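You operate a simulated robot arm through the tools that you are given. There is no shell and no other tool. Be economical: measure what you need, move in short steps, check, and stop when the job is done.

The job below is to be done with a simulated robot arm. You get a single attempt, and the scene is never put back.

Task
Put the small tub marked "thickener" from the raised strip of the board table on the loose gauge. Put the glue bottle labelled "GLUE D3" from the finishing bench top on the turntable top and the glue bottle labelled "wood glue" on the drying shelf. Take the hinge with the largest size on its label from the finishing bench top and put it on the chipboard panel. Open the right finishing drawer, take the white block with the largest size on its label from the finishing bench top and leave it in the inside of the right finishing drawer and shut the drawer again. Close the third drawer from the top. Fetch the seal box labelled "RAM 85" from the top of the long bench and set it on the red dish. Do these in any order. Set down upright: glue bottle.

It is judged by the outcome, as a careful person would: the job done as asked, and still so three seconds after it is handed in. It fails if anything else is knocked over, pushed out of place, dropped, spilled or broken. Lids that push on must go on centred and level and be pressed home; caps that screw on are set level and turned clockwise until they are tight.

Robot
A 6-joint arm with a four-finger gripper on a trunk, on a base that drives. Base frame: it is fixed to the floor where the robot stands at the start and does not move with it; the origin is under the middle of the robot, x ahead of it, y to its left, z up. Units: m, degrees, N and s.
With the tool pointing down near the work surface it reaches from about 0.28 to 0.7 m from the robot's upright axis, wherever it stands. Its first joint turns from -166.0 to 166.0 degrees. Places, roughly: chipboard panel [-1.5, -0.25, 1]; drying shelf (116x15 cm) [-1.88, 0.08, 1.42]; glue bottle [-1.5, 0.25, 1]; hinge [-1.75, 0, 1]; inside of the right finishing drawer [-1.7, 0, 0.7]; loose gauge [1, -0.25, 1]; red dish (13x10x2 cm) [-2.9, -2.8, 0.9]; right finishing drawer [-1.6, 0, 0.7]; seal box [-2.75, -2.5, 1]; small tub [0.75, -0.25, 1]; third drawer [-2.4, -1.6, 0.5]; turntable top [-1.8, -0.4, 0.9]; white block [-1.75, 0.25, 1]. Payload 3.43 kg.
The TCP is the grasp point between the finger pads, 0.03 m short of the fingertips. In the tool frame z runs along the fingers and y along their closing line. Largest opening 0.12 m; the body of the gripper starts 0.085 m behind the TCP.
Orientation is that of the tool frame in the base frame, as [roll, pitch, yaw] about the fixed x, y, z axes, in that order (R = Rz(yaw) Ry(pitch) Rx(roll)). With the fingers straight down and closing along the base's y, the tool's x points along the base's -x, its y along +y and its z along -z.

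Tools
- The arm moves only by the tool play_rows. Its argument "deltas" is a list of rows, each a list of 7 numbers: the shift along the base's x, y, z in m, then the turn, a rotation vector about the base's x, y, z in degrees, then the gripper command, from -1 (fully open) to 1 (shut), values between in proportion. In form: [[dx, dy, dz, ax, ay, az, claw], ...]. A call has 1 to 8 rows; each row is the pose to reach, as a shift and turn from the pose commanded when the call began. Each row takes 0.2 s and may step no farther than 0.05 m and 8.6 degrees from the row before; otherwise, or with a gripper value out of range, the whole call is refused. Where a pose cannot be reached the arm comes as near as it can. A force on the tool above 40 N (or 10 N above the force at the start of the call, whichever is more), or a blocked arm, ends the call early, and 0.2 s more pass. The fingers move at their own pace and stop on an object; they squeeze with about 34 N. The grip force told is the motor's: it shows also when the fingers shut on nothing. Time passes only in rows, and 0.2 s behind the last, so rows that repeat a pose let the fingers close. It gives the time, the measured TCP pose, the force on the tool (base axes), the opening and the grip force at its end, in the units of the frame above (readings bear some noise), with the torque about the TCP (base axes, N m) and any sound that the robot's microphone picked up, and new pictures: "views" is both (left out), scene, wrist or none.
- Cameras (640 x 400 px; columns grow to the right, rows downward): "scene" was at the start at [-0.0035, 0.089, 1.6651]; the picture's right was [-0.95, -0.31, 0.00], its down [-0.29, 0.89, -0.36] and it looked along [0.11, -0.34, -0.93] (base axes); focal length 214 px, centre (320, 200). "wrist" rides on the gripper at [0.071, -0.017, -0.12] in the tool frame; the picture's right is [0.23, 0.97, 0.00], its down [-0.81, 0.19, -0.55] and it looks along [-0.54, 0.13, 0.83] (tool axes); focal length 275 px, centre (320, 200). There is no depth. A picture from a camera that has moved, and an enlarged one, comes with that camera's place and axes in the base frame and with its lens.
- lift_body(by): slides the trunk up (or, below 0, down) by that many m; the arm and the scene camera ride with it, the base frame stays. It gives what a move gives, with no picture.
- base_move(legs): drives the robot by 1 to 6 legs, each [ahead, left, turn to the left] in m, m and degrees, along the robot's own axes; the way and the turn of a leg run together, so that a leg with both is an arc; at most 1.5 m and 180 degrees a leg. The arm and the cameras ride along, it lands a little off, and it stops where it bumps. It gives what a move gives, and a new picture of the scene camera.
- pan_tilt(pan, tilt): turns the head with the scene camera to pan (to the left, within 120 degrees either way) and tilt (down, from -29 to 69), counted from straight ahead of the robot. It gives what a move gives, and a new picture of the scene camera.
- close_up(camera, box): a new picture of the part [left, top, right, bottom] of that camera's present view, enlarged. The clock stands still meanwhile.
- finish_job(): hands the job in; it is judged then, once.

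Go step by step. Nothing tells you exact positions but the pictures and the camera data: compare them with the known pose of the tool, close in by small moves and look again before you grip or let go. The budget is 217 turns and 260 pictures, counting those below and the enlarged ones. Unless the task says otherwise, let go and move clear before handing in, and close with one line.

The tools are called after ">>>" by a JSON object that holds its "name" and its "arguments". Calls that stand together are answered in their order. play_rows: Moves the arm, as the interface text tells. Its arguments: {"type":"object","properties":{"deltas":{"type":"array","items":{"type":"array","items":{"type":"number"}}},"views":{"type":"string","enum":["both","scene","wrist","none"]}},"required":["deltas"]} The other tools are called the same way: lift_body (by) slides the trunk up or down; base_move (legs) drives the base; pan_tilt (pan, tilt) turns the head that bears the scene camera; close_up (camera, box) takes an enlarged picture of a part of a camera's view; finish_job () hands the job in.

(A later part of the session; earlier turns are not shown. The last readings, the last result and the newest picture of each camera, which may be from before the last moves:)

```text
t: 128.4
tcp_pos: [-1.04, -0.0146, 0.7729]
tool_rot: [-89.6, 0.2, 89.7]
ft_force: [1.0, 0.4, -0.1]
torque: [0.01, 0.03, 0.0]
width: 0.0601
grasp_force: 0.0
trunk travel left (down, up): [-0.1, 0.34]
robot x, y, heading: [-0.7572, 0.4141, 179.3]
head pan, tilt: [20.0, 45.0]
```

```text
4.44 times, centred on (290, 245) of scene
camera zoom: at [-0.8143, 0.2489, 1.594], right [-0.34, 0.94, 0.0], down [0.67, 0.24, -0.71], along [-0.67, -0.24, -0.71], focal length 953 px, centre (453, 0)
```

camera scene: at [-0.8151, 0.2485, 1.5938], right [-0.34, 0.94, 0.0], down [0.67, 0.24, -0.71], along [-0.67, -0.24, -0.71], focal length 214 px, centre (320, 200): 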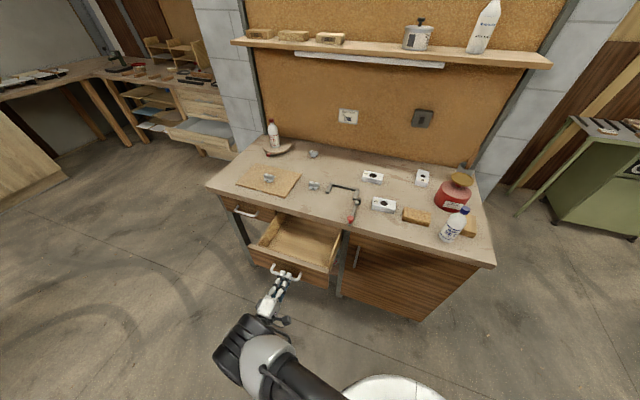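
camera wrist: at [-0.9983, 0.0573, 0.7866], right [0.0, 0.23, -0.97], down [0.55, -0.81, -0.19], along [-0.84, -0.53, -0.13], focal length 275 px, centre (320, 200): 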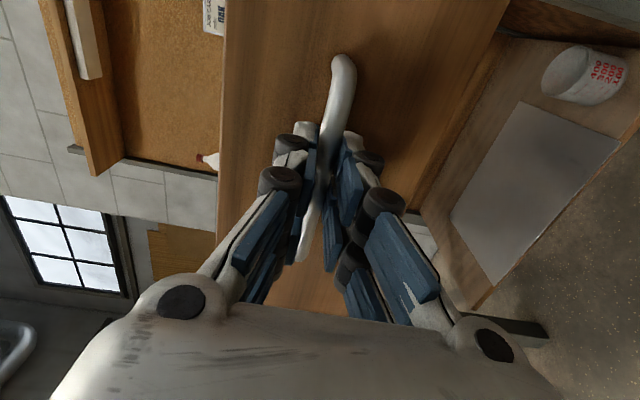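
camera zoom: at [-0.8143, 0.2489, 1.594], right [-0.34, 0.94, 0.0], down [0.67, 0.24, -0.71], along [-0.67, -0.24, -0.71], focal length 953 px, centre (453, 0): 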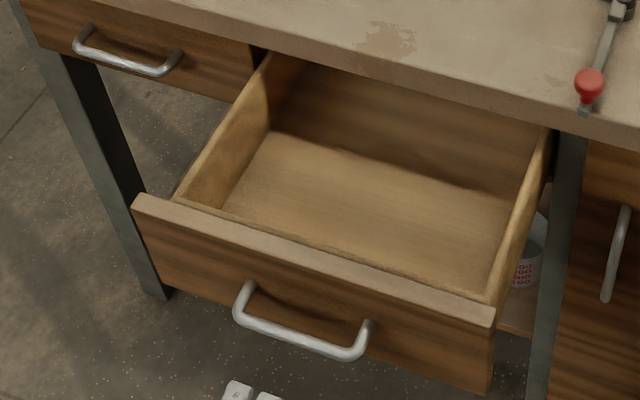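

Drawer interior is clear. Now raise the arm while pitching the tool down (this leaves the fingers closing along x, suited to the block's short side).

>>> {"name": "play_rows", "arguments": {"deltas": [[0, 0.015, 0.045, 0, -8.4, 0, 0], [-0.0, 0.03, 0.09, 0, -16.8, 0, 0], [-0.0, 0.045, 0.135, 0, -25.2, 0, -0.5], [-0.01, 0.06, 0.18, 0, -33.6, 0, -1], [-0.02, 0.075, 0.225, 0, -42, 0, -1], [-0.03, 0.09, 0.27, 0, -50.4, 0, -1], [-0.04, 0.105, 0.315, 0, -58.8, 0, -1], [-0.05, 0.12, 0.36, 0, -67.2, 0, -1]], "views": "none"}}

```text
t: 130.2
tcp_pos: [-1.0904, 0.1075, 1.1261]
tool_rot: [-157.6, -1.0, 89.9]
ft_force: [-0.1, 0.7, -0.9]
torque: [0.05, -0.01, -0.03]
width: 0.12
grasp_force: 0.0
trunk travel left (down, up): [-0.1, 0.34]
robot x, y, heading: [-0.7599, 0.4176, 179.6]
head pan, tilt: [20.0, 45.0]
```

>>> {"name": "play_rows", "arguments": {"deltas": [[-0.03, 0.02, 0.01, 0, -7.5, 0, -1], [-0.06, 0.04, 0.02, 0, -15, 0, -1], [-0.1, 0.06, 0.03, 0, -22.4, 0, -1], [-0.14, 0.08, 0.04, 0, -22.4, 0, -1], [-0.18, 0.09, 0.04, 0, -22.4, 0, -1]], "views": "none"}}

>>> {"name": "base_move", "arguments": {"legs": [[0.3, 0, 0]]}}

>>> {"name": "close_up", "arguments": {"camera": "wrist", "box": [0, 0, 640, 400]}}

```text
t: 131.4
tcp_pos: [-1.2737, 0.1959, 1.1718]
tool_rot: [-179.6, -0.2, 89.9]
ft_force: [-0.9, 0.5, -0.5]
torque: [-0.01, -0.04, -0.01]
width: 0.1199
grasp_force: 0.1
trunk travel left (down, up): [-0.1, 0.34]
robot x, y, heading: [-0.7578, 0.4163, 179.5]
head pan, tilt: [20.0, 45.0]
```

```text
t: 133.5
tcp_pos: [-1.5738, 0.1978, 1.1707]
tool_rot: [-179.4, -0.2, 89.9]
ft_force: [-0.6, -1.4, 0.0]
torque: [-0.02, -0.05, -0.04]
width: 0.1201
grasp_force: 0.1
trunk travel left (down, up): [-0.1, 0.34]
robot x, y, heading: [-1.0581, 0.4143, 179.6]
head pan, tilt: [20.0, 45.0]
camera scene: at [-1.1168, 0.2507, 1.5939], right [-0.34, 0.94, 0.0], down [0.67, 0.24, -0.71], along [-0.67, -0.24, -0.71], focal length 214 px, centre (320, 200)
```

scene: 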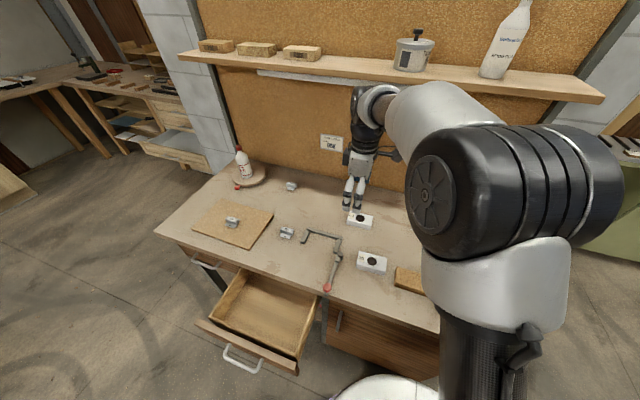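

```text
1.00 times, centred on (320, 200) of wrist (not enlarged: the box is as wide or as high as the picture)
camera zoom: at [-1.589, 0.2682, 1.2926], right [0.97, 0.23, -0.01], down [0.2, -0.81, 0.55], along [0.12, -0.54, -0.84], focal length 275 px, centre (320, 200)
```

zoom: 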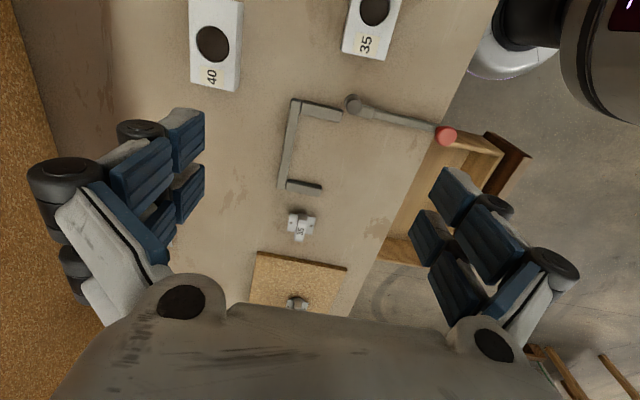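

Block 40 hole at [-1.712,0.212]. Move over it and descend partway.

>>> {"name": "play_rows", "arguments": {"deltas": [[-0.04, 0.005, -0.02, 0, 0, 0, -1], [-0.08, 0.01, -0.045, 0, 0, 0, -1], [-0.12, 0.015, -0.07, 0, 0, 0, -1], [-0.138, 0.015, -0.11, 0, 0, 0, -1], [-0.138, 0.015, -0.15, 0, 0, 0, -1], [-0.138, 0.015, -0.19, 0, 0, 0, -1], [-0.138, 0.015, -0.19, 0, 0, 0, -1]]}}

```text
t: 135.1
tcp_pos: [-1.7093, 0.2108, 0.9842]
tool_rot: [-179.3, -0.4, 89.9]
ft_force: [0.0, -0.6, 0.3]
torque: [0.01, -0.03, -0.05]
width: 0.12
grasp_force: 0.1
trunk travel left (down, up): [-0.1, 0.34]
robot x, y, heading: [-1.0572, 0.4185, 179.5]
head pan, tilt: [20.0, 45.0]
camera scene: at [-1.1158, 0.2508, 1.594], right [-0.34, 0.94, 0.0], down [0.67, 0.24, -0.71], along [-0.67, -0.24, -0.71], focal length 214 px, centre (320, 200)
camera wrist: at [-1.7245, 0.2811, 1.1055], right [0.97, 0.23, -0.01], down [0.2, -0.81, 0.55], along [0.12, -0.54, -0.84], focal length 275 px, centre (320, 200)
```

scene: 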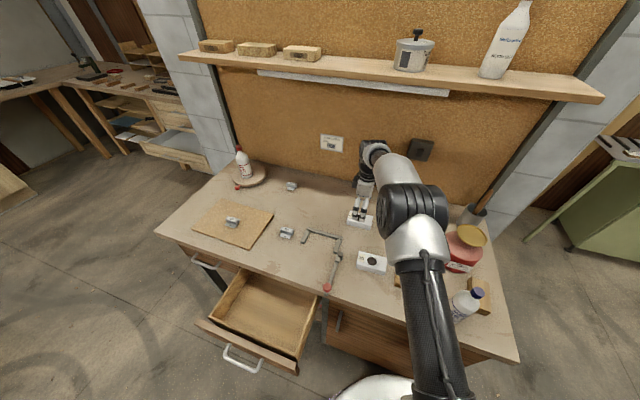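
wrist: 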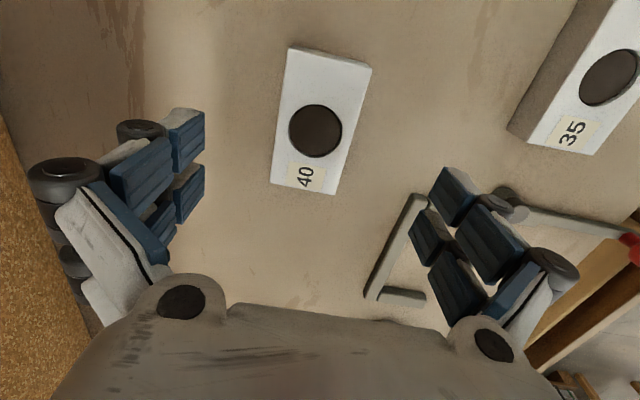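

Centre it: shift slightly, descend to 0.919 and grip across the short side.

>>> {"name": "play_rows", "arguments": {"deltas": [[-0.003, 0.005, -0.03, 0, 0, 0, -1], [-0.003, 0.005, -0.06, 0, 0, 0, -1], [-0.003, 0.005, -0.065, 0, 0, 0, -1], [-0.003, 0.005, -0.065, 0, 0, 0, 0], [-0.003, 0.005, -0.065, 0, 0, 0, 1], [-0.003, 0.005, -0.065, 0, 0, 0, 1], [-0.003, 0.005, -0.065, 0, 0, 0, 1], [-0.003, 0.005, -0.065, 0, 0, 0, 1]], "views": "wrist"}}

```text
t: 136.9
tcp_pos: [-1.7151, 0.2158, 0.9182]
tool_rot: [-179.2, -0.1, 89.9]
ft_force: [0.5, -0.4, 0.6]
torque: [0.08, 0.03, 0.01]
width: 0.0558
grasp_force: 21.8
trunk travel left (down, up): [-0.1, 0.34]
robot x, y, heading: [-1.0564, 0.414, 179.6]
head pan, tilt: [20.0, 45.0]
camera wrist: at [-1.7295, 0.2883, 1.0391], right [0.97, 0.23, -0.01], down [0.2, -0.81, 0.55], along [0.12, -0.54, -0.84], focal length 275 px, centre (320, 200)
```

wrist: 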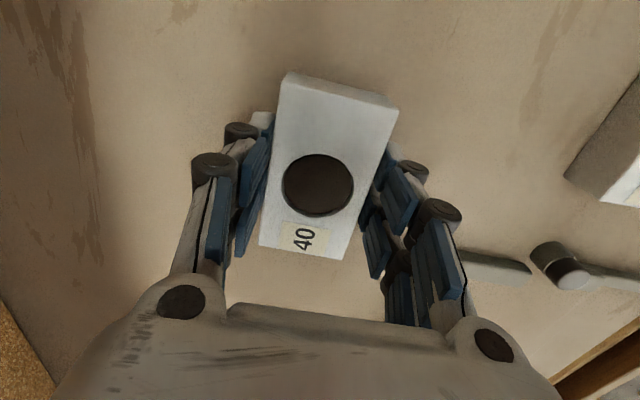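

Gripped. Lift first.

>>> {"name": "play_rows", "arguments": {"deltas": [[0, 0, 0.03, 0, 0, 0, 1], [0, 0, 0.07, 0, 0, 0, 1], [0, 0, 0.11, 0, 0, 0, 1], [0.03, -0.015, 0.13, 0, 0, 0, 1], [0.07, -0.035, 0.13, 0, 0, 0, 1], [0.11, -0.055, 0.13, 0, 0, 0, 1], [0.15, -0.075, 0.13, 0, 0, 0, 1], [0.19, -0.095, 0.13, 0, 0, 0, 1]], "views": "wrist"}}

```text
t: 138.7
tcp_pos: [-1.5237, 0.1203, 1.0481]
tool_rot: [-179.4, -0.2, 89.8]
ft_force: [0.8, 0.7, -1.6]
torque: [0.01, -0.02, -0.01]
width: 0.0555
grasp_force: 33.6
trunk travel left (down, up): [-0.1, 0.34]
robot x, y, heading: [-1.0548, 0.4199, 179.6]
head pan, tilt: [20.0, 45.0]
camera wrist: at [-1.5383, 0.1914, 1.1687], right [0.97, 0.23, -0.01], down [0.2, -0.81, 0.55], along [0.12, -0.54, -0.84], focal length 275 px, centre (320, 200)
```

wrist: 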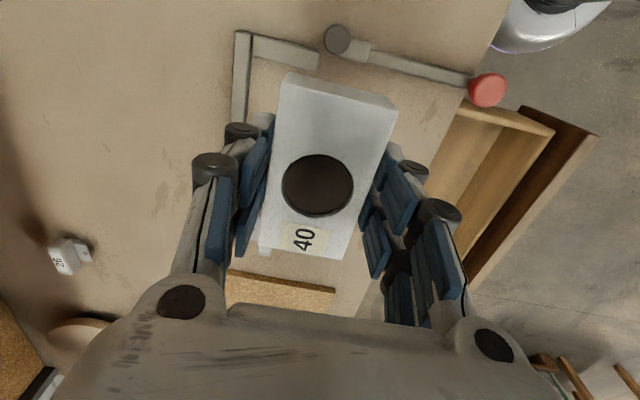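

>>> {"name": "play_rows", "arguments": {"deltas": [[0.038, -0.019, 0, 0, 0, 0, 1], [0.076, -0.038, 0, 0, 0, 0, 1], [0.114, -0.057, 0, 0, 0, 0, 1], [0.152, -0.077, 0, 0, 0, 0, 1], [0.19, -0.096, 0, 0, 0, 0, 1], [0.228, -0.115, 0, 0, 0, 0, 1], [0.262, -0.134, 0, 0, 0, 0, 1], [0.262, -0.134, 0, 0, 0, 0, 1]], "views": "both"}}

>>> {"name": "close_up", "arguments": {"camera": "scene", "box": [180, 230, 340, 390]}}

```text
t: 140.5
tcp_pos: [-1.2639, -0.0095, 1.0444]
tool_rot: [-179.4, -0.2, 89.7]
ft_force: [-0.5, -0.4, -1.6]
torque: [-0.02, 0.01, 0.01]
width: 0.0554
grasp_force: 33.6
trunk travel left (down, up): [-0.1, 0.34]
robot x, y, heading: [-1.0544, 0.4176, 179.6]
head pan, tilt: [20.0, 45.0]
camera scene: at [-1.1156, 0.2495, 1.594], right [-0.35, 0.94, 0.0], down [0.66, 0.25, -0.71], along [-0.66, -0.25, -0.71], focal length 214 px, centre (320, 200)
camera wrist: at [-1.2776, 0.0605, 1.1662], right [0.97, 0.22, -0.01], down [0.19, -0.82, 0.55], along [0.12, -0.53, -0.84], focal length 275 px, centre (320, 200)
```

scene: 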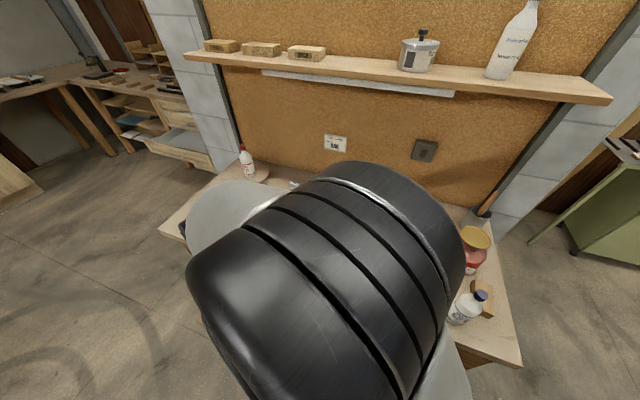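
wrist: 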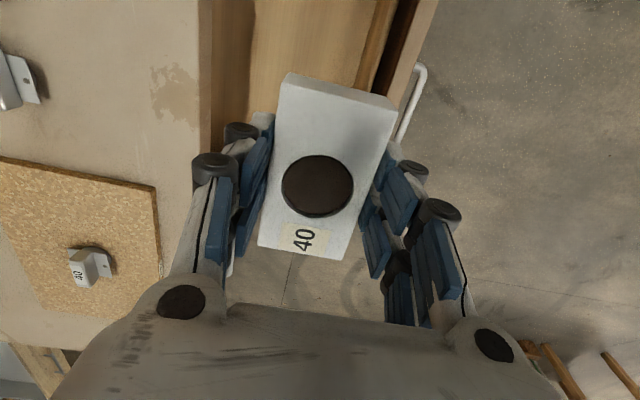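

```text
2.50 times, centred on (260, 310) of scene
camera zoom: at [-1.1156, 0.2495, 1.594], right [-0.35, 0.94, 0.0], down [0.66, 0.25, -0.71], along [-0.66, -0.25, -0.71], focal length 536 px, centre (470, -75)
```

zoom: 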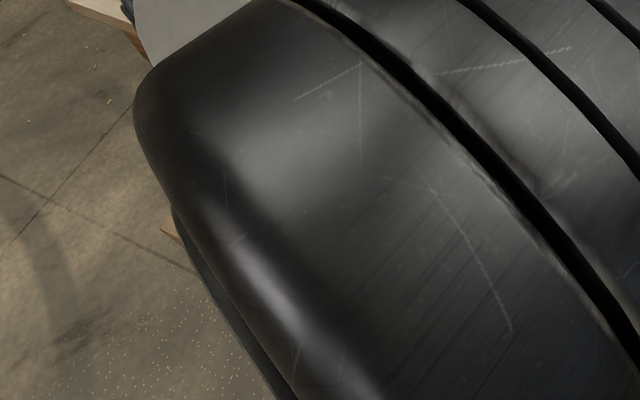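

The drawer's open region spans x≈-1.37…-1.20, y≈-0.17…0.12. Centre over it and lower to 0.81.

>>> {"name": "play_rows", "arguments": {"deltas": [[-0.008, -0.005, -0.04, 0, 0, 0, 1], [-0.01, -0.01, -0.08, 0, 0, 0, 1], [-0.01, -0.01, -0.12, 0, 0, 0, 1], [-0.01, -0.01, -0.16, 0, 0, 0, 1], [-0.01, -0.01, -0.2, 0, 0, 0, 1], [-0.01, -0.01, -0.235, 0, 0, 0, 1], [-0.01, -0.01, -0.235, 0, 0, 0, 1]], "views": "wrist"}}

```text
t: 142.1
tcp_pos: [-1.2725, -0.0209, 0.8102]
tool_rot: [-179.3, -0.3, 90.0]
ft_force: [0.5, 0.1, -1.0]
torque: [-0.01, 0.03, 0.03]
width: 0.0556
grasp_force: 34.1
trunk travel left (down, up): [-0.1, 0.34]
robot x, y, heading: [-1.0549, 0.4167, 179.5]
head pan, tilt: [20.0, 45.0]
camera wrist: at [-1.2871, 0.0503, 0.9303], right [0.97, 0.23, -0.01], down [0.2, -0.81, 0.55], along [0.12, -0.54, -0.84], focal length 275 px, centre (320, 200)
```

wrist: 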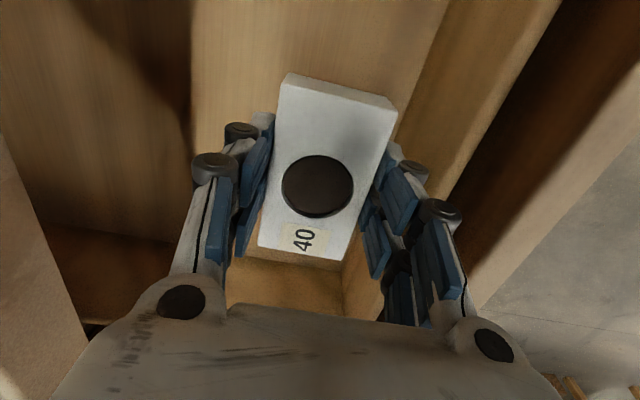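

Inside the drawer walls. Lower gently until the floor is felt.

>>> {"name": "play_rows", "arguments": {"deltas": [[-0.005, 0, -0.015, 0, 0, 0, 1], [-0.005, 0, -0.025, 0, 0, 0, 1], [-0.005, 0, -0.03, 0, 0, 0, 1], [-0.005, 0, -0.034, 0, 0, 0, 1], [-0.005, 0, -0.034, 0, 0, 0, 1]], "views": "wrist"}}

```text
t: 143.3
tcp_pos: [-1.2779, -0.0214, 0.7777]
tool_rot: [-179.4, -0.2, 89.9]
ft_force: [-0.3, 0.2, -0.5]
torque: [0.05, 0.02, -0.04]
width: 0.0553
grasp_force: 33.2
trunk travel left (down, up): [-0.1, 0.34]
robot x, y, heading: [-1.0586, 0.4177, 179.7]
head pan, tilt: [20.0, 45.0]
camera wrist: at [-1.2922, 0.0496, 0.8983], right [0.97, 0.23, -0.01], down [0.2, -0.81, 0.55], along [0.12, -0.54, -0.84], focal length 275 px, centre (320, 200)
```

wrist: 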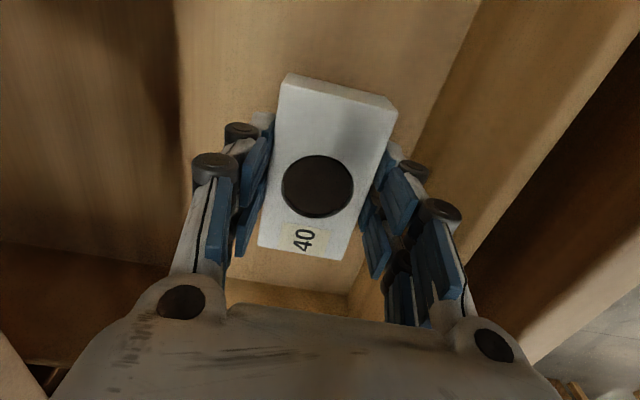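

>>> {"name": "play_rows", "arguments": {"deltas": [[0, 0, -0.006, 0, 0, 0, 1], [0, 0, -0.011, 0, 0, 0, 1], [0, 0, -0.015, 0, 0, 0, 1], [0, 0, -0.018, 0, 0, 0, 1], [0, 0, -0.018, 0, 0, 0, 1]], "views": "wrist"}}

```text
t: 144.5
tcp_pos: [-1.2781, -0.0222, 0.7609]
tool_rot: [-179.3, -0.2, 89.8]
ft_force: [-0.6, -0.1, -1.3]
torque: [0.02, -0.02, -0.02]
width: 0.0556
grasp_force: 34.4
trunk travel left (down, up): [-0.1, 0.34]
robot x, y, heading: [-1.0588, 0.4165, 179.7]
head pan, tilt: [20.0, 45.0]
camera wrist: at [-1.2918, 0.0494, 0.8805], right [0.97, 0.23, -0.01], down [0.2, -0.81, 0.55], along [0.12, -0.54, -0.84], focal length 275 px, centre (320, 200)
```

wrist: 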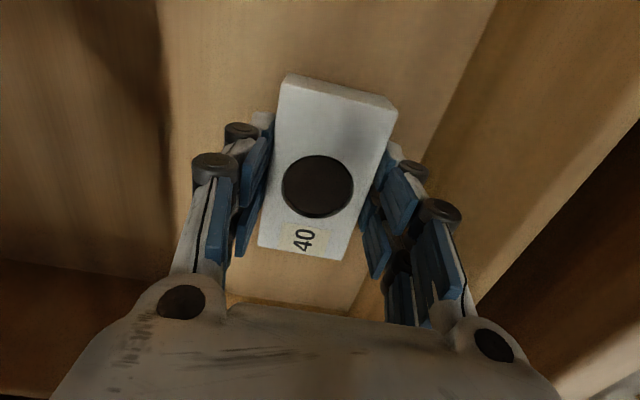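

>>> {"name": "play_rows", "arguments": {"deltas": [[0, 0, -0.006, 0, 0, 0, 1], [0, 0, -0.012, 0, 0, 0, 1], [0, 0, -0.017, 0, 0, 0, 1], [0, 0, -0.02, 0, 0, 0, 1], [0, 0, -0.02, 0, 0, 0, 1]], "views": "wrist"}}

```text
t: 145.3
tcp_pos: [-1.2764, -0.0227, 0.7466]
tool_rot: [-179.4, 0.0, 90.0]
ft_force: [0.1, 6.1, 17.2]
torque: [-0.06, -0.44, 0.1]
width: 0.0559
grasp_force: 34.2
trunk travel left (down, up): [-0.1, 0.34]
robot x, y, heading: [-1.0577, 0.4149, 179.5]
head pan, tilt: [20.0, 45.0]
stopped in row 4: the force on the tool passed its limit at 43 N (the readings are from after the stop); the commanded pose is now the measured one
camera wrist: at [-1.2923, 0.0486, 0.8669], right [0.97, 0.23, -0.01], down [0.2, -0.81, 0.55], along [0.12, -0.54, -0.83], focal length 275 px, centre (320, 200)
```

wrist: 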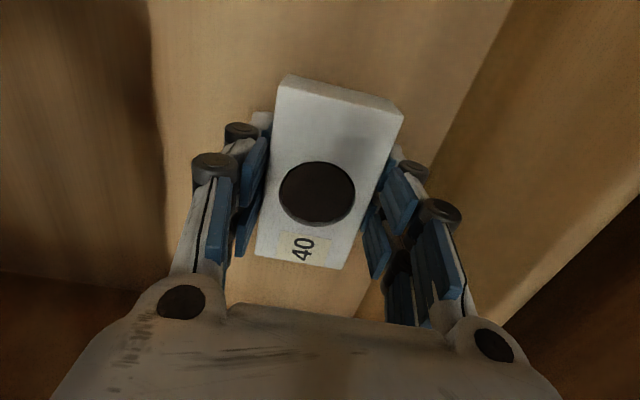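

Floor contact. Open moderately and rise straight out.

>>> {"name": "play_rows", "arguments": {"deltas": [[0, 0, 0.001, 0, 0, 0, 0.1], [0, 0, 0.001, 0, 0, 0, -0.2], [0, 0, 0.001, 0, 0, 0, -0.4], [0, 0, 0.001, 0, 0, 0, -0.4], [0, 0, 0.04, 0, 0, 0, -0.4], [0, 0, 0.085, 0, 0, 0, -0.4], [0, 0, 0.13, 0, 0, 0, -0.4], [0, 0, 0.175, 0, 0, 0, -0.4]], "views": "wrist"}}

```text
t: 147.2
tcp_pos: [-1.2787, -0.0232, 0.921]
tool_rot: [-179.3, -0.1, 89.9]
ft_force: [-0.4, 0.7, -0.2]
torque: [0.01, 0.0, 0.01]
width: 0.0838
grasp_force: 0.2
trunk travel left (down, up): [-0.1, 0.34]
robot x, y, heading: [-1.0576, 0.4164, 179.8]
head pan, tilt: [20.0, 45.0]
camera wrist: at [-1.2934, 0.0479, 1.0421], right [0.97, 0.23, -0.01], down [0.2, -0.81, 0.55], along [0.12, -0.54, -0.84], focal length 275 px, centre (320, 200)
```

wrist: 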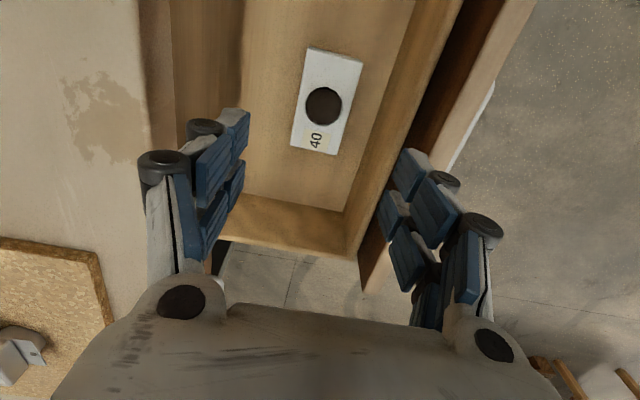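

Block 40 lies flat in the drawer. Raise, back the base up 0.3 m, and return to the horizontal pose to push the drawer shut by its bar.

>>> {"name": "play_rows", "arguments": {"deltas": [[0, 0.03, 0.03, 0, 0, 0, -0.4], [0, 0.06, 0.06, 0, 0, 0, -0.4], [0, 0.09, 0.09, 0, 0, 0, 0], [0, 0.12, 0.12, 0, 0, 0, 0], [0, 0.13, 0.16, 0, 0, 0, 0], [0, 0.13, 0.2, 0, 0, 0, 0], [0, 0.13, 0.23, 0, 0, 0, 0], [0, 0.13, 0.23, 0, 0, 0, 0]], "views": "none"}}

>>> {"name": "base_move", "arguments": {"legs": [[-0.3, 0, 0]]}}

```text
t: 148.9
tcp_pos: [-1.2782, 0.1061, 1.1456]
tool_rot: [-179.7, -0.7, 89.9]
ft_force: [-0.1, -1.3, -0.2]
torque: [0.01, -0.01, -0.01]
width: 0.06
grasp_force: 0.1
trunk travel left (down, up): [-0.1, 0.34]
robot x, y, heading: [-1.0588, 0.416, 179.8]
head pan, tilt: [20.0, 45.0]
```

```text
t: 151.0
tcp_pos: [-0.9785, 0.1041, 1.1459]
tool_rot: [-179.5, -0.4, 90.0]
ft_force: [-0.2, -0.4, 0.7]
torque: [-0.01, 0.06, 0.01]
width: 0.0598
grasp_force: 0.0
trunk travel left (down, up): [-0.1, 0.34]
robot x, y, heading: [-0.7622, 0.4139, 179.6]
head pan, tilt: [20.0, 45.0]
camera scene: at [-0.8154, 0.3143, 1.5986], right [0.45, 0.89, 0.0], down [0.59, -0.3, -0.75], along [-0.66, 0.34, -0.67], focal length 214 px, centre (320, 200)
```

scene: 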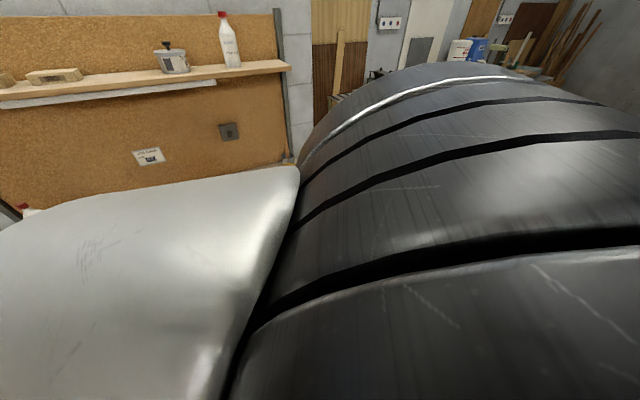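

The elbow appears folded against the head camera; move the tool outward while starting to tilt.

>>> {"name": "play_rows", "arguments": {"deltas": [[-0.04, 0, 0, 0, 0, 0, 0], [-0.08, 0, 0, 0, 7.5, 0, 0], [-0.11, 0, 0, 0, 15, 0, 0], [-0.12, 0, -0.01, 0, 22.5, 0, 0], [-0.12, 0, -0.02, 0, 22.5, 0, 0]], "views": "scene"}}

```text
t: 152.2
tcp_pos: [-1.1048, 0.1107, 1.1174]
tool_rot: [-157.6, -1.3, 89.2]
ft_force: [0.1, 0.3, -0.1]
torque: [0.03, -0.02, 0.0]
width: 0.0601
grasp_force: 0.0
trunk travel left (down, up): [-0.1, 0.34]
robot x, y, heading: [-0.7636, 0.4151, 179.5]
head pan, tilt: [20.0, 45.0]
camera scene: at [-0.8169, 0.2568, 1.5883], right [-0.25, 0.97, 0.0], down [0.73, 0.19, -0.65], along [-0.63, -0.16, -0.76], focal length 214 px, centre (320, 200)
```

scene: 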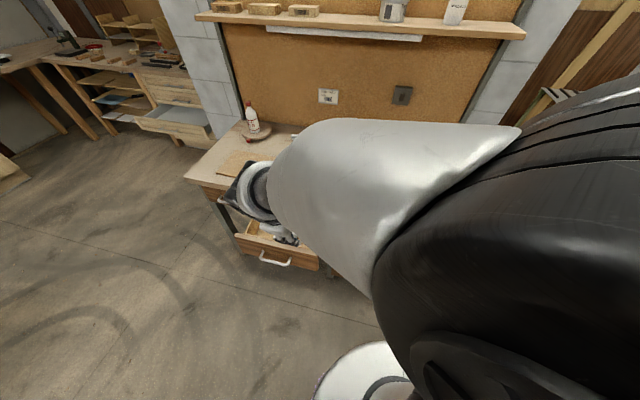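

Continue lowering with the rotation to horizontal in front of the drawer bar.

>>> {"name": "play_rows", "arguments": {"deltas": [[0.02, -0.016, -0.03, 0, 8.4, 0, 0], [0.035, -0.032, -0.07, 0, 16.8, 0, 0], [0.05, -0.048, -0.112, 0, 25.2, 0, 0], [0.06, -0.064, -0.155, 0, 33.6, 0, 0], [0.065, -0.08, -0.2, 0, 42, 0, 0], [0.065, -0.096, -0.246, 0, 50.4, 0, 0], [0.065, -0.112, -0.292, 0, 58.8, 0, 0], [0.065, -0.126, -0.338, 0, 67.2, 0, 0]], "views": "both"}}

```text
t: 152.9
tcp_pos: [-1.111, 0.1114, 1.0379]
tool_rot: [-136.1, -0.7, 80.8]
ft_force: [-1.9, -0.7, -0.4]
torque: [0.0, -0.01, -0.02]
width: 0.0599
grasp_force: 0.1
trunk travel left (down, up): [-0.1, 0.34]
robot x, y, heading: [-0.7593, 0.4156, 179.6]
head pan, tilt: [20.0, 45.0]
stopped in row 3: the arm was blocked; the commanded pose is now the measured one
camera scene: at [-0.8123, 0.2333, 1.5932], right [-0.5, 0.87, 0.0], down [0.62, 0.35, -0.7], along [-0.61, -0.35, -0.71], focal length 214 px, centre (320, 200)
camera wrist: at [-1.0273, 0.1701, 1.137], right [0.73, 0.12, -0.67], down [0.39, -0.89, 0.26], along [-0.56, -0.45, -0.69], focal length 275 px, centre (320, 200)
```

scene: 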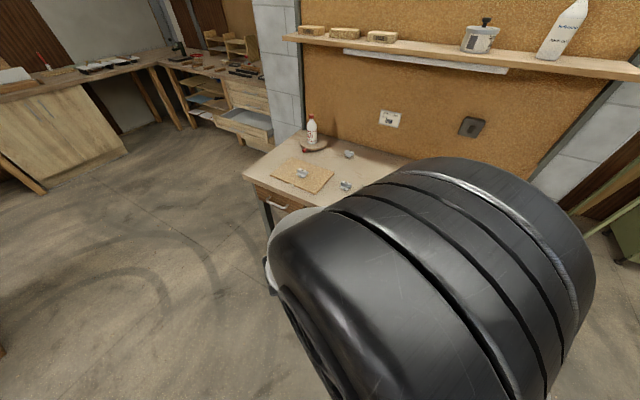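
wrist: 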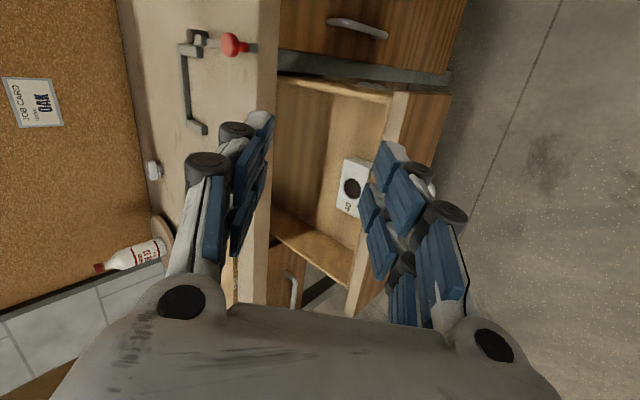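

The elbow is being blocked by the head. Move outward and up, then reposition the base more squarely in front of the drawer so the arm is more extended.

>>> {"name": "play_rows", "arguments": {"deltas": [[-0.03, 0, 0.02, 0, 0, 0, 0], [-0.06, 0, 0.04, 0, 0, 0, 0], [-0.09, 0, 0.06, 0, 0, 0, 0], [-0.12, 0, 0.06, 0, 0, 0, 0]], "views": "none"}}

>>> {"name": "base_move", "arguments": {"legs": [[-0.17, 0.2, 0]]}}

```text
t: 153.9
tcp_pos: [-1.2318, 0.1153, 1.0996]
tool_rot: [-136.1, -0.7, 80.9]
ft_force: [0.0, 0.1, 0.1]
torque: [0.0, 0.0, -0.01]
width: 0.0602
grasp_force: 0.1
trunk travel left (down, up): [-0.1, 0.34]
robot x, y, heading: [-0.7599, 0.4118, 179.7]
head pan, tilt: [20.0, 45.0]
```

```text
t: 155.8
tcp_pos: [-1.061, -0.0903, 1.1002]
tool_rot: [-136.2, -0.7, 80.8]
ft_force: [0.2, 0.3, -0.9]
torque: [0.01, 0.01, -0.02]
width: 0.06
grasp_force: 0.0
trunk travel left (down, up): [-0.1, 0.34]
robot x, y, heading: [-0.5899, 0.2121, 179.7]
head pan, tilt: [20.0, 45.0]
camera scene: at [-0.6488, 0.044, 1.5939], right [-0.34, 0.94, 0.0], down [0.67, 0.24, -0.71], along [-0.67, -0.24, -0.71], focal length 214 px, centre (320, 200)
```

scene: 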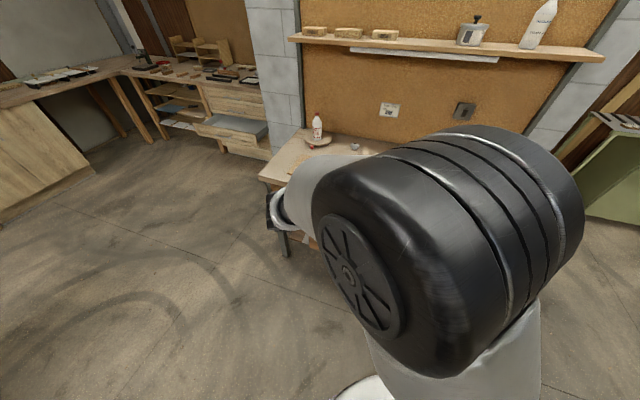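

>>> {"name": "play_rows", "arguments": {"deltas": [[0, 0.03, 0, 0, 0, 4.6, 0], [0, 0.06, 0, 0, 0, 9.2, 0], [0, 0.075, 0, 0, 0, 9.2, 0]], "views": "none"}}

>>> {"name": "play_rows", "arguments": {"deltas": [[0.01, 0, -0.03, 0, 7.8, 0, 0], [0.02, 0, -0.07, 0, 15.5, 0, 0], [0.03, 0, -0.11, 0, 23.2, 0, 0], [0.03, 0, -0.15, 0, 31, 0, 0], [0.03, 0, -0.195, 0, 38.6, 0, 0], [0.03, 0, -0.24, 0, 46.2, 0, 0], [0.03, 0, -0.28, 0, 46.2, 0, 0], [0.03, 0, -0.31, 0, 46.2, 0, 0]]}}

```text
t: 156.6
tcp_pos: [-1.0599, -0.0162, 1.1001]
tool_rot: [-136.0, -0.7, 90.3]
ft_force: [-0.5, 0.0, 0.1]
torque: [-0.02, -0.03, 0.0]
width: 0.0599
grasp_force: 0.2
trunk travel left (down, up): [-0.1, 0.34]
robot x, y, heading: [-0.5896, 0.2117, 179.6]
head pan, tilt: [20.0, 45.0]
```

```text
t: 158.4
tcp_pos: [-1.0312, -0.0139, 0.7901]
tool_rot: [-89.9, -0.4, 89.7]
ft_force: [0.2, 0.4, 0.3]
torque: [0.04, 0.01, 0.01]
width: 0.0598
grasp_force: 0.0
trunk travel left (down, up): [-0.1, 0.34]
robot x, y, heading: [-0.5907, 0.2108, 179.8]
head pan, tilt: [20.0, 45.0]
camera scene: at [-0.6494, 0.0447, 1.594], right [-0.34, 0.94, 0.0], down [0.67, 0.24, -0.71], along [-0.67, -0.24, -0.71], focal length 214 px, centre (320, 200)
camera wrist: at [-0.9097, 0.0574, 0.8065], right [0.0, 0.24, -0.97], down [0.55, -0.81, -0.2], along [-0.84, -0.53, -0.13], focal length 275 px, centre (320, 200)
```

scene: 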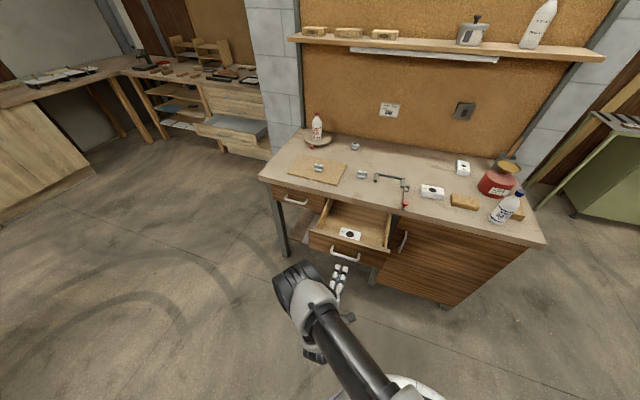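
wrist: 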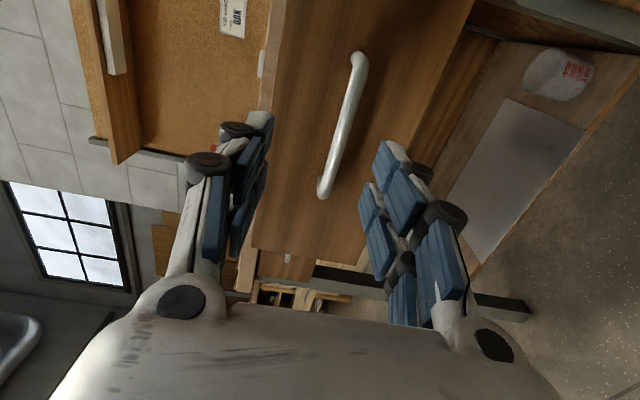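

Lined up; lower to bar height, advance and grip the bar.

>>> {"name": "play_rows", "arguments": {"deltas": [[-0.02, 0, -0.01, 0, 0, 0, 0], [-0.045, 0, -0.0185, 0, 0, 0, 0], [-0.07, 0, -0.0185, 0, 0, 0, 0], [-0.088, 0, -0.0185, 0, 0, 0, 0], [-0.088, 0, -0.0185, 0, 0, 0, 0.6], [-0.088, 0, -0.0185, 0, 0, 0, 1], [-0.088, 0, -0.0185, 0, 0, 0, 1], [-0.088, 0, -0.0185, 0, 0, 0, 1]], "views": "wrist"}}

```text
t: 160.2
tcp_pos: [-1.1188, -0.0135, 0.7701]
tool_rot: [-89.8, -0.6, 89.6]
ft_force: [0.4, 0.6, -0.2]
torque: [-0.81, -0.05, 0.01]
width: 0.0117
grasp_force: 23.7
trunk travel left (down, up): [-0.1, 0.34]
robot x, y, heading: [-0.5908, 0.2107, 179.7]
head pan, tilt: [20.0, 45.0]
camera wrist: at [-0.9973, 0.056, 0.7871], right [0.0, 0.24, -0.97], down [0.55, -0.81, -0.2], along [-0.84, -0.53, -0.13], focal length 275 px, centre (320, 200)
```

wrist: 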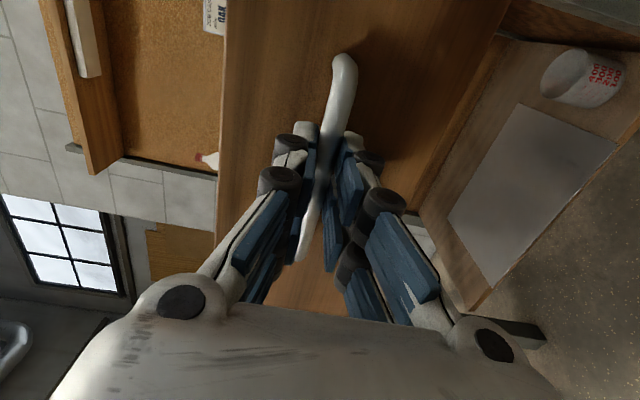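

Gripped. Push the drawer in by 0.23 m.

>>> {"name": "play_rows", "arguments": {"deltas": [[-0.03, 0, 0, 0, 0, 0, 1], [-0.06, 0, 0, 0, 0, 0, 1], [-0.09, 0, 0, 0, 0, 0, 1], [-0.12, 0, 0, 0, 0, 0, 1], [-0.15, 0, 0, 0, 0, 0, 1], [-0.18, 0, 0, 0, 0, 0, 1], [-0.21, 0, 0, 0, 0, 0, 1], [-0.232, 0, 0, 0, 0, 0, 1]], "views": "scene"}}

```text
t: 162.0
tcp_pos: [-1.352, -0.0139, 0.7695]
tool_rot: [-90.1, -0.5, 89.6]
ft_force: [-0.9, 0.0, -8.4]
torque: [-1.38, -0.04, -0.47]
width: 0.0114
grasp_force: 44.3
trunk travel left (down, up): [-0.1, 0.34]
robot x, y, heading: [-0.5937, 0.2111, 179.9]
head pan, tilt: [20.0, 45.0]
camera scene: at [-0.6504, 0.0446, 1.5939], right [-0.34, 0.94, 0.0], down [0.67, 0.24, -0.71], along [-0.67, -0.24, -0.71], focal length 214 px, centre (320, 200)
```

scene: 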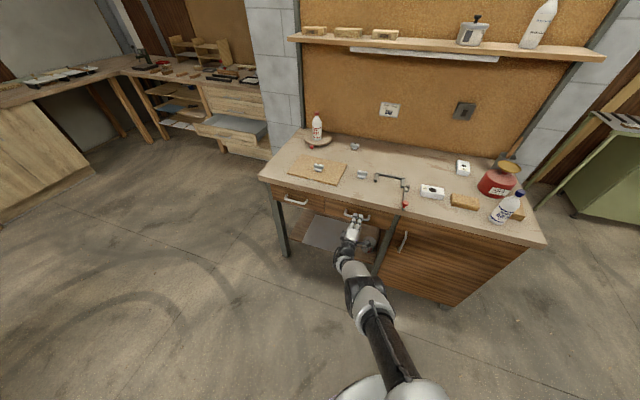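

>>> {"name": "play_rows", "arguments": {"deltas": [[-0.003, 0, 0, 0, 0, 0, 1], [-0.006, 0, 0, 0, 0, 0, 1], [-0.008, 0, 0, 0, 0, 0, 1], [-0.008, 0, 0, 0, 0, 0, 1]], "views": "none"}}

>>> {"name": "close_up", "arguments": {"camera": "scene", "box": [260, 170, 420, 270]}}

```text
t: 163.0
tcp_pos: [-1.3558, -0.0154, 0.7696]
tool_rot: [-90.1, -0.7, 89.7]
ft_force: [38.0, 0.4, -9.0]
torque: [-1.5, -0.12, -0.05]
width: 0.0116
grasp_force: 44.4
trunk travel left (down, up): [-0.1, 0.34]
robot x, y, heading: [-0.5908, 0.2087, 179.7]
head pan, tilt: [20.0, 45.0]
```

```text
4.00 times, centred on (340, 220) of scene
camera zoom: at [-0.6464, 0.0447, 1.594], right [-0.34, 0.94, 0.0], down [0.66, 0.24, -0.71], along [-0.67, -0.24, -0.71], focal length 858 px, centre (240, 120)
```

zoom: 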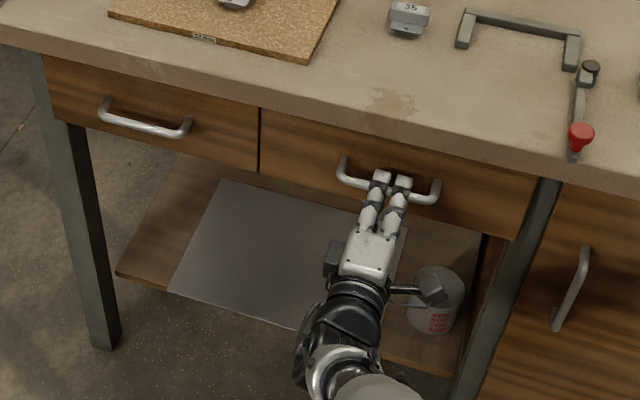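

Drawer is shut against its stop. Release and back away.

>>> {"name": "play_rows", "arguments": {"deltas": [[0.008, 0, 0, 0, 0, 0, 1], [0.008, 0, 0, 0, 0, 0, 0.4], [0.008, 0, 0, 0, 0, 0, 0], [0.008, 0, 0, 0, 0, 0, 0], [0.05, 0, 0, 0, 0, 0, 0], [0.09, 0, 0, 0, 0, 0, 0], [0.13, 0, 0, 0, 0, 0, 0], [0.17, 0, 0, 0, 0, 0, 0]], "views": "scene"}}

>>> {"name": "close_up", "arguments": {"camera": "scene", "box": [260, 170, 420, 270]}}

```text
t: 164.8
tcp_pos: [-1.1898, -0.0146, 0.7729]
tool_rot: [-89.8, -0.6, 89.6]
ft_force: [-0.3, -0.3, 0.6]
torque: [0.01, -0.02, 0.02]
width: 0.0598
grasp_force: 0.0
trunk travel left (down, up): [-0.1, 0.34]
robot x, y, heading: [-0.5913, 0.2086, 179.8]
head pan, tilt: [20.0, 45.0]
camera scene: at [-0.649, 0.0445, 1.594], right [-0.34, 0.94, 0.0], down [0.67, 0.24, -0.71], along [-0.67, -0.24, -0.71], focal length 214 px, centre (320, 200)
```

scene: 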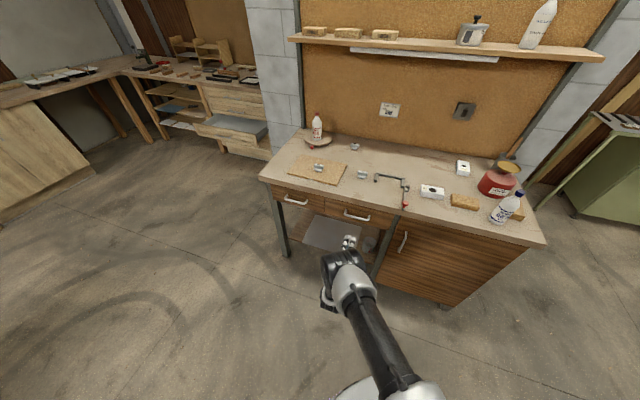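

```text
4.00 times, centred on (340, 220) of scene
camera zoom: at [-0.649, 0.0445, 1.594], right [-0.34, 0.94, 0.0], down [0.67, 0.24, -0.71], along [-0.67, -0.24, -0.71], focal length 858 px, centre (240, 120)
```

zoom: 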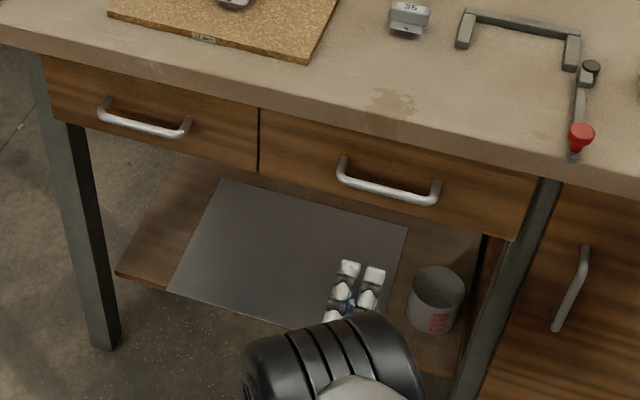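

Drawer shut with the block inside. Next the third drawer at about [-2.4,-1.6,0.5]: drive left clear of the bench and look.

>>> {"name": "base_move", "arguments": {"legs": [[0, 1.5, 0]]}}

>>> {"name": "pan_tilt", "arguments": {"pan": 10, "tilt": 28}}

>>> {"name": "close_up", "arguments": {"camera": "scene", "box": [160, 90, 480, 290]}}

```text
t: 172.2
tcp_pos: [-1.2106, -1.5059, 0.7727]
tool_rot: [-90.0, -0.6, 88.9]
ft_force: [-0.4, 0.9, 0.0]
torque: [-0.02, 0.03, -0.02]
width: 0.06
grasp_force: 0.2
trunk travel left (down, up): [-0.1, 0.34]
robot x, y, heading: [-0.6078, -1.2862, 178.8]
head pan, tilt: [20.0, 45.0]
camera scene: at [-0.6685, -1.4508, 1.594], right [-0.33, 0.95, 0.0], down [0.67, 0.23, -0.71], along [-0.67, -0.23, -0.71], focal length 214 px, centre (320, 200)
```

scene: 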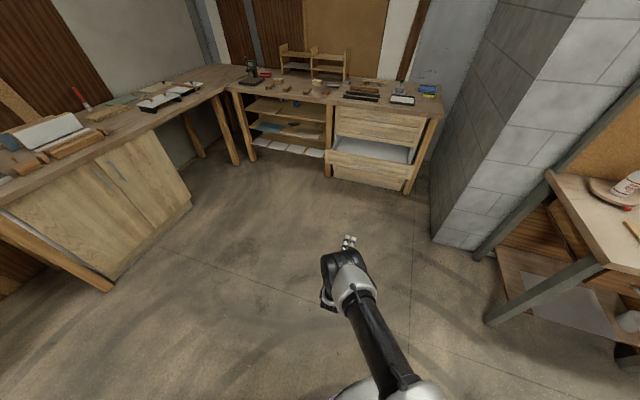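

```text
t: 173.0
tcp_pos: [-1.2101, -1.5051, 0.7719]
tool_rot: [-89.9, -0.6, 89.0]
ft_force: [0.5, -0.1, 0.0]
torque: [0.0, 0.01, 0.02]
width: 0.0599
grasp_force: 0.1
trunk travel left (down, up): [-0.1, 0.34]
robot x, y, heading: [-0.6092, -1.282, 179.1]
head pan, tilt: [10.0, 28.0]
camera scene: at [-0.6816, -1.4385, 1.6197], right [-0.16, 0.99, 0.0], down [0.46, 0.07, -0.88], along [-0.87, -0.14, -0.47], focal length 214 px, centre (320, 200)
```

scene: 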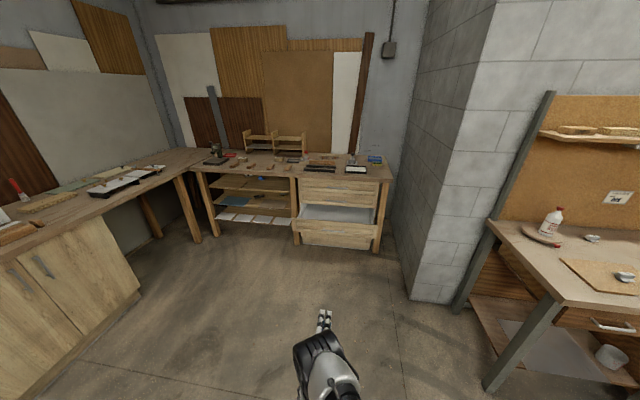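

```text
2.00 times, centred on (320, 190) of scene
camera zoom: at [-0.6816, -1.4385, 1.6197], right [-0.16, 0.99, 0.0], down [0.46, 0.07, -0.88], along [-0.87, -0.14, -0.47], focal length 429 px, centre (320, 220)
```

zoom: 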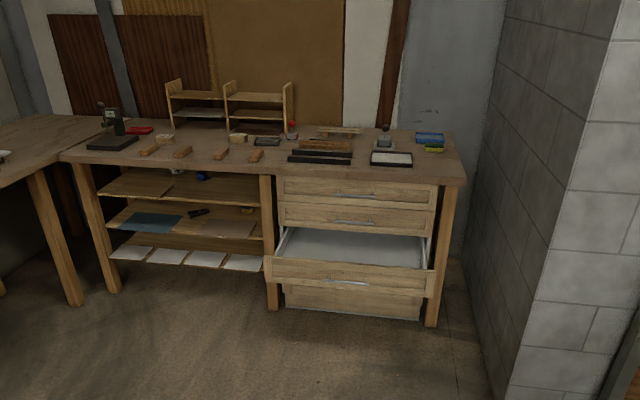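

The third drawer (of four) stands open ~0.2 m, its handle near [-2.24,-1.57,0.48]. Drive closer with fingers closed.

>>> {"name": "base_move", "arguments": {"legs": [[0.95, 0.08, 1]]}}

>>> {"name": "lift_body", "arguments": {"by": -0.1}}

>>> {"name": "pan_tilt", "arguments": {"pan": 0, "tilt": 50}}

>>> {"name": "close_up", "arguments": {"camera": "wrist", "box": [0, 0, 640, 400]}}

```text
t: 178.0
tcp_pos: [-2.1466, -1.5945, 0.7727]
tool_rot: [-89.9, -0.6, 90.3]
ft_force: [0.4, -0.7, -0.7]
torque: [0.03, 0.0, -0.04]
width: 0.0599
grasp_force: 0.1
trunk travel left (down, up): [-0.1, 0.34]
robot x, y, heading: [-1.5508, -1.3601, -179.5]
head pan, tilt: [10.0, 28.0]
camera scene: at [-1.6199, -1.5163, 1.6197], right [-0.18, 0.98, 0.0], down [0.46, 0.08, -0.88], along [-0.87, -0.16, -0.47], focal length 214 px, centre (320, 200)
```

scene: 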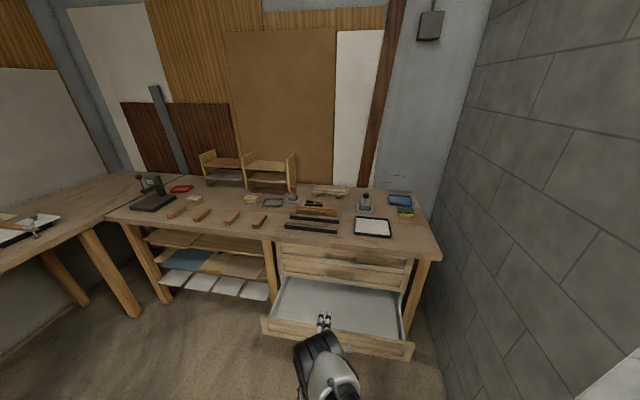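

```text
t: 179.3
tcp_pos: [-2.147, -1.5937, 0.6725]
tool_rot: [-89.9, -0.6, 90.4]
ft_force: [-0.1, 0.6, 0.6]
torque: [-0.01, 0.0, 0.0]
width: 0.0597
grasp_force: 0.0
trunk travel left (down, up): [0.0, 0.44]
robot x, y, heading: [-1.5478, -1.363, -179.6]
head pan, tilt: [10.0, 28.0]
```

```text
t: 180.2
tcp_pos: [-2.1453, -1.594, 0.6733]
tool_rot: [-89.9, -0.5, 90.3]
ft_force: [0.0, -0.4, 0.0]
torque: [0.02, 0.01, 0.03]
width: 0.0594
grasp_force: 0.2
trunk travel left (down, up): [0.0, 0.44]
robot x, y, heading: [-1.5507, -1.3606, -179.7]
head pan, tilt: [0.0, 50.0]
camera scene: at [-1.607, -1.5003, 1.4871], right [-0.01, 1.0, 0.0], down [0.77, 0.01, -0.64], along [-0.64, 0.0, -0.77], focal length 214 px, centre (320, 200)
```

scene: 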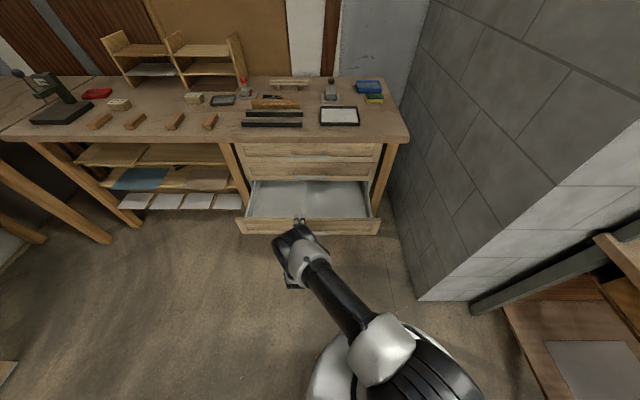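

```text
1.00 times, centred on (320, 200) of wrist (not enlarged: the box is as wide or as high as the picture)
camera zoom: at [-2.0253, -1.5229, 0.6893], right [0.0, 0.24, -0.97], down [0.56, -0.81, -0.2], along [-0.83, -0.54, -0.13], focal length 275 px, centre (320, 200)
```

zoom: 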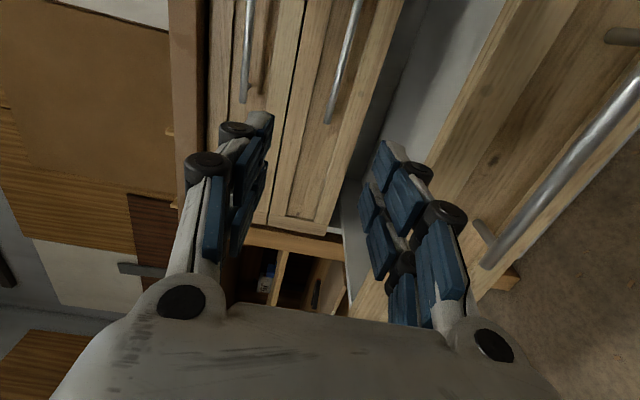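

Handle bar at about x≈-2.22, z≈0.48; face y centre ≈-1.563. Retract and lower the tool, then drive a little nearer.

>>> {"name": "play_rows", "arguments": {"deltas": [[0.04, 0, 0, 0, 0, 0, 0.2], [0.08, 0.0, 0, 0, 0, 0, 0.4], [0.12, 0.0, 0, 0, 0, 0, 0.4], [0.15, 0.01, -0.03, 0, 0, 0, 0.4], [0.17, 0.02, -0.07, 0, 0, 0, 0.4], [0.19, 0.03, -0.11, 0, 0, 0, 0.4], [0.2, 0.03, -0.15, 0, 0, 0, 0.4], [0.2, 0.03, -0.19, 0, 0, 0, 0.4]], "views": "scene"}}

```text
t: 182.0
tcp_pos: [-1.9503, -1.5709, 0.5658]
tool_rot: [-90.0, -0.5, 90.3]
ft_force: [-0.7, 0.8, 0.0]
torque: [0.04, 0.02, -0.01]
width: 0.036
grasp_force: 0.1
out of reach, approached as far as the arm can: row 6, 7, 8
trunk travel left (down, up): [0.0, 0.44]
robot x, y, heading: [-1.5488, -1.3657, -179.9]
head pan, tilt: [0.0, 50.0]
camera scene: at [-1.607, -1.5003, 1.4871], right [-0.01, 1.0, 0.0], down [0.77, 0.01, -0.64], along [-0.64, 0.0, -0.77], focal length 214 px, centre (320, 200)
```

scene: 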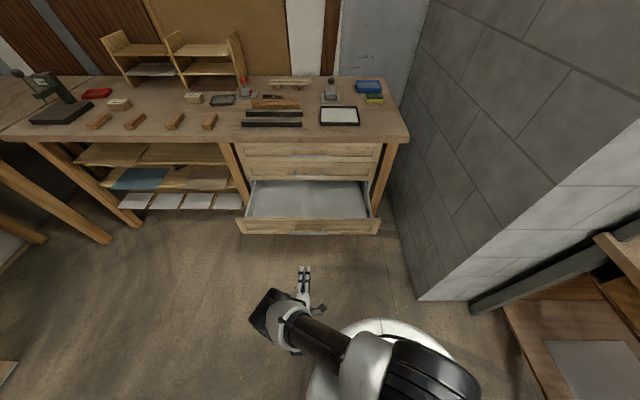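

>>> {"name": "close_up", "arguments": {"camera": "scene", "box": [220, 170, 400, 280]}}

```text
3.56 times, centred on (310, 225) of scene
camera zoom: at [-1.607, -1.5003, 1.4871], right [-0.01, 1.0, 0.0], down [0.77, 0.01, -0.64], along [-0.64, 0.0, -0.77], focal length 763 px, centre (356, 111)
```

zoom: 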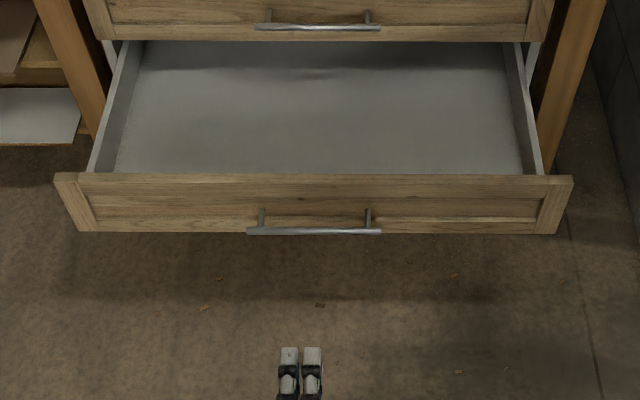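

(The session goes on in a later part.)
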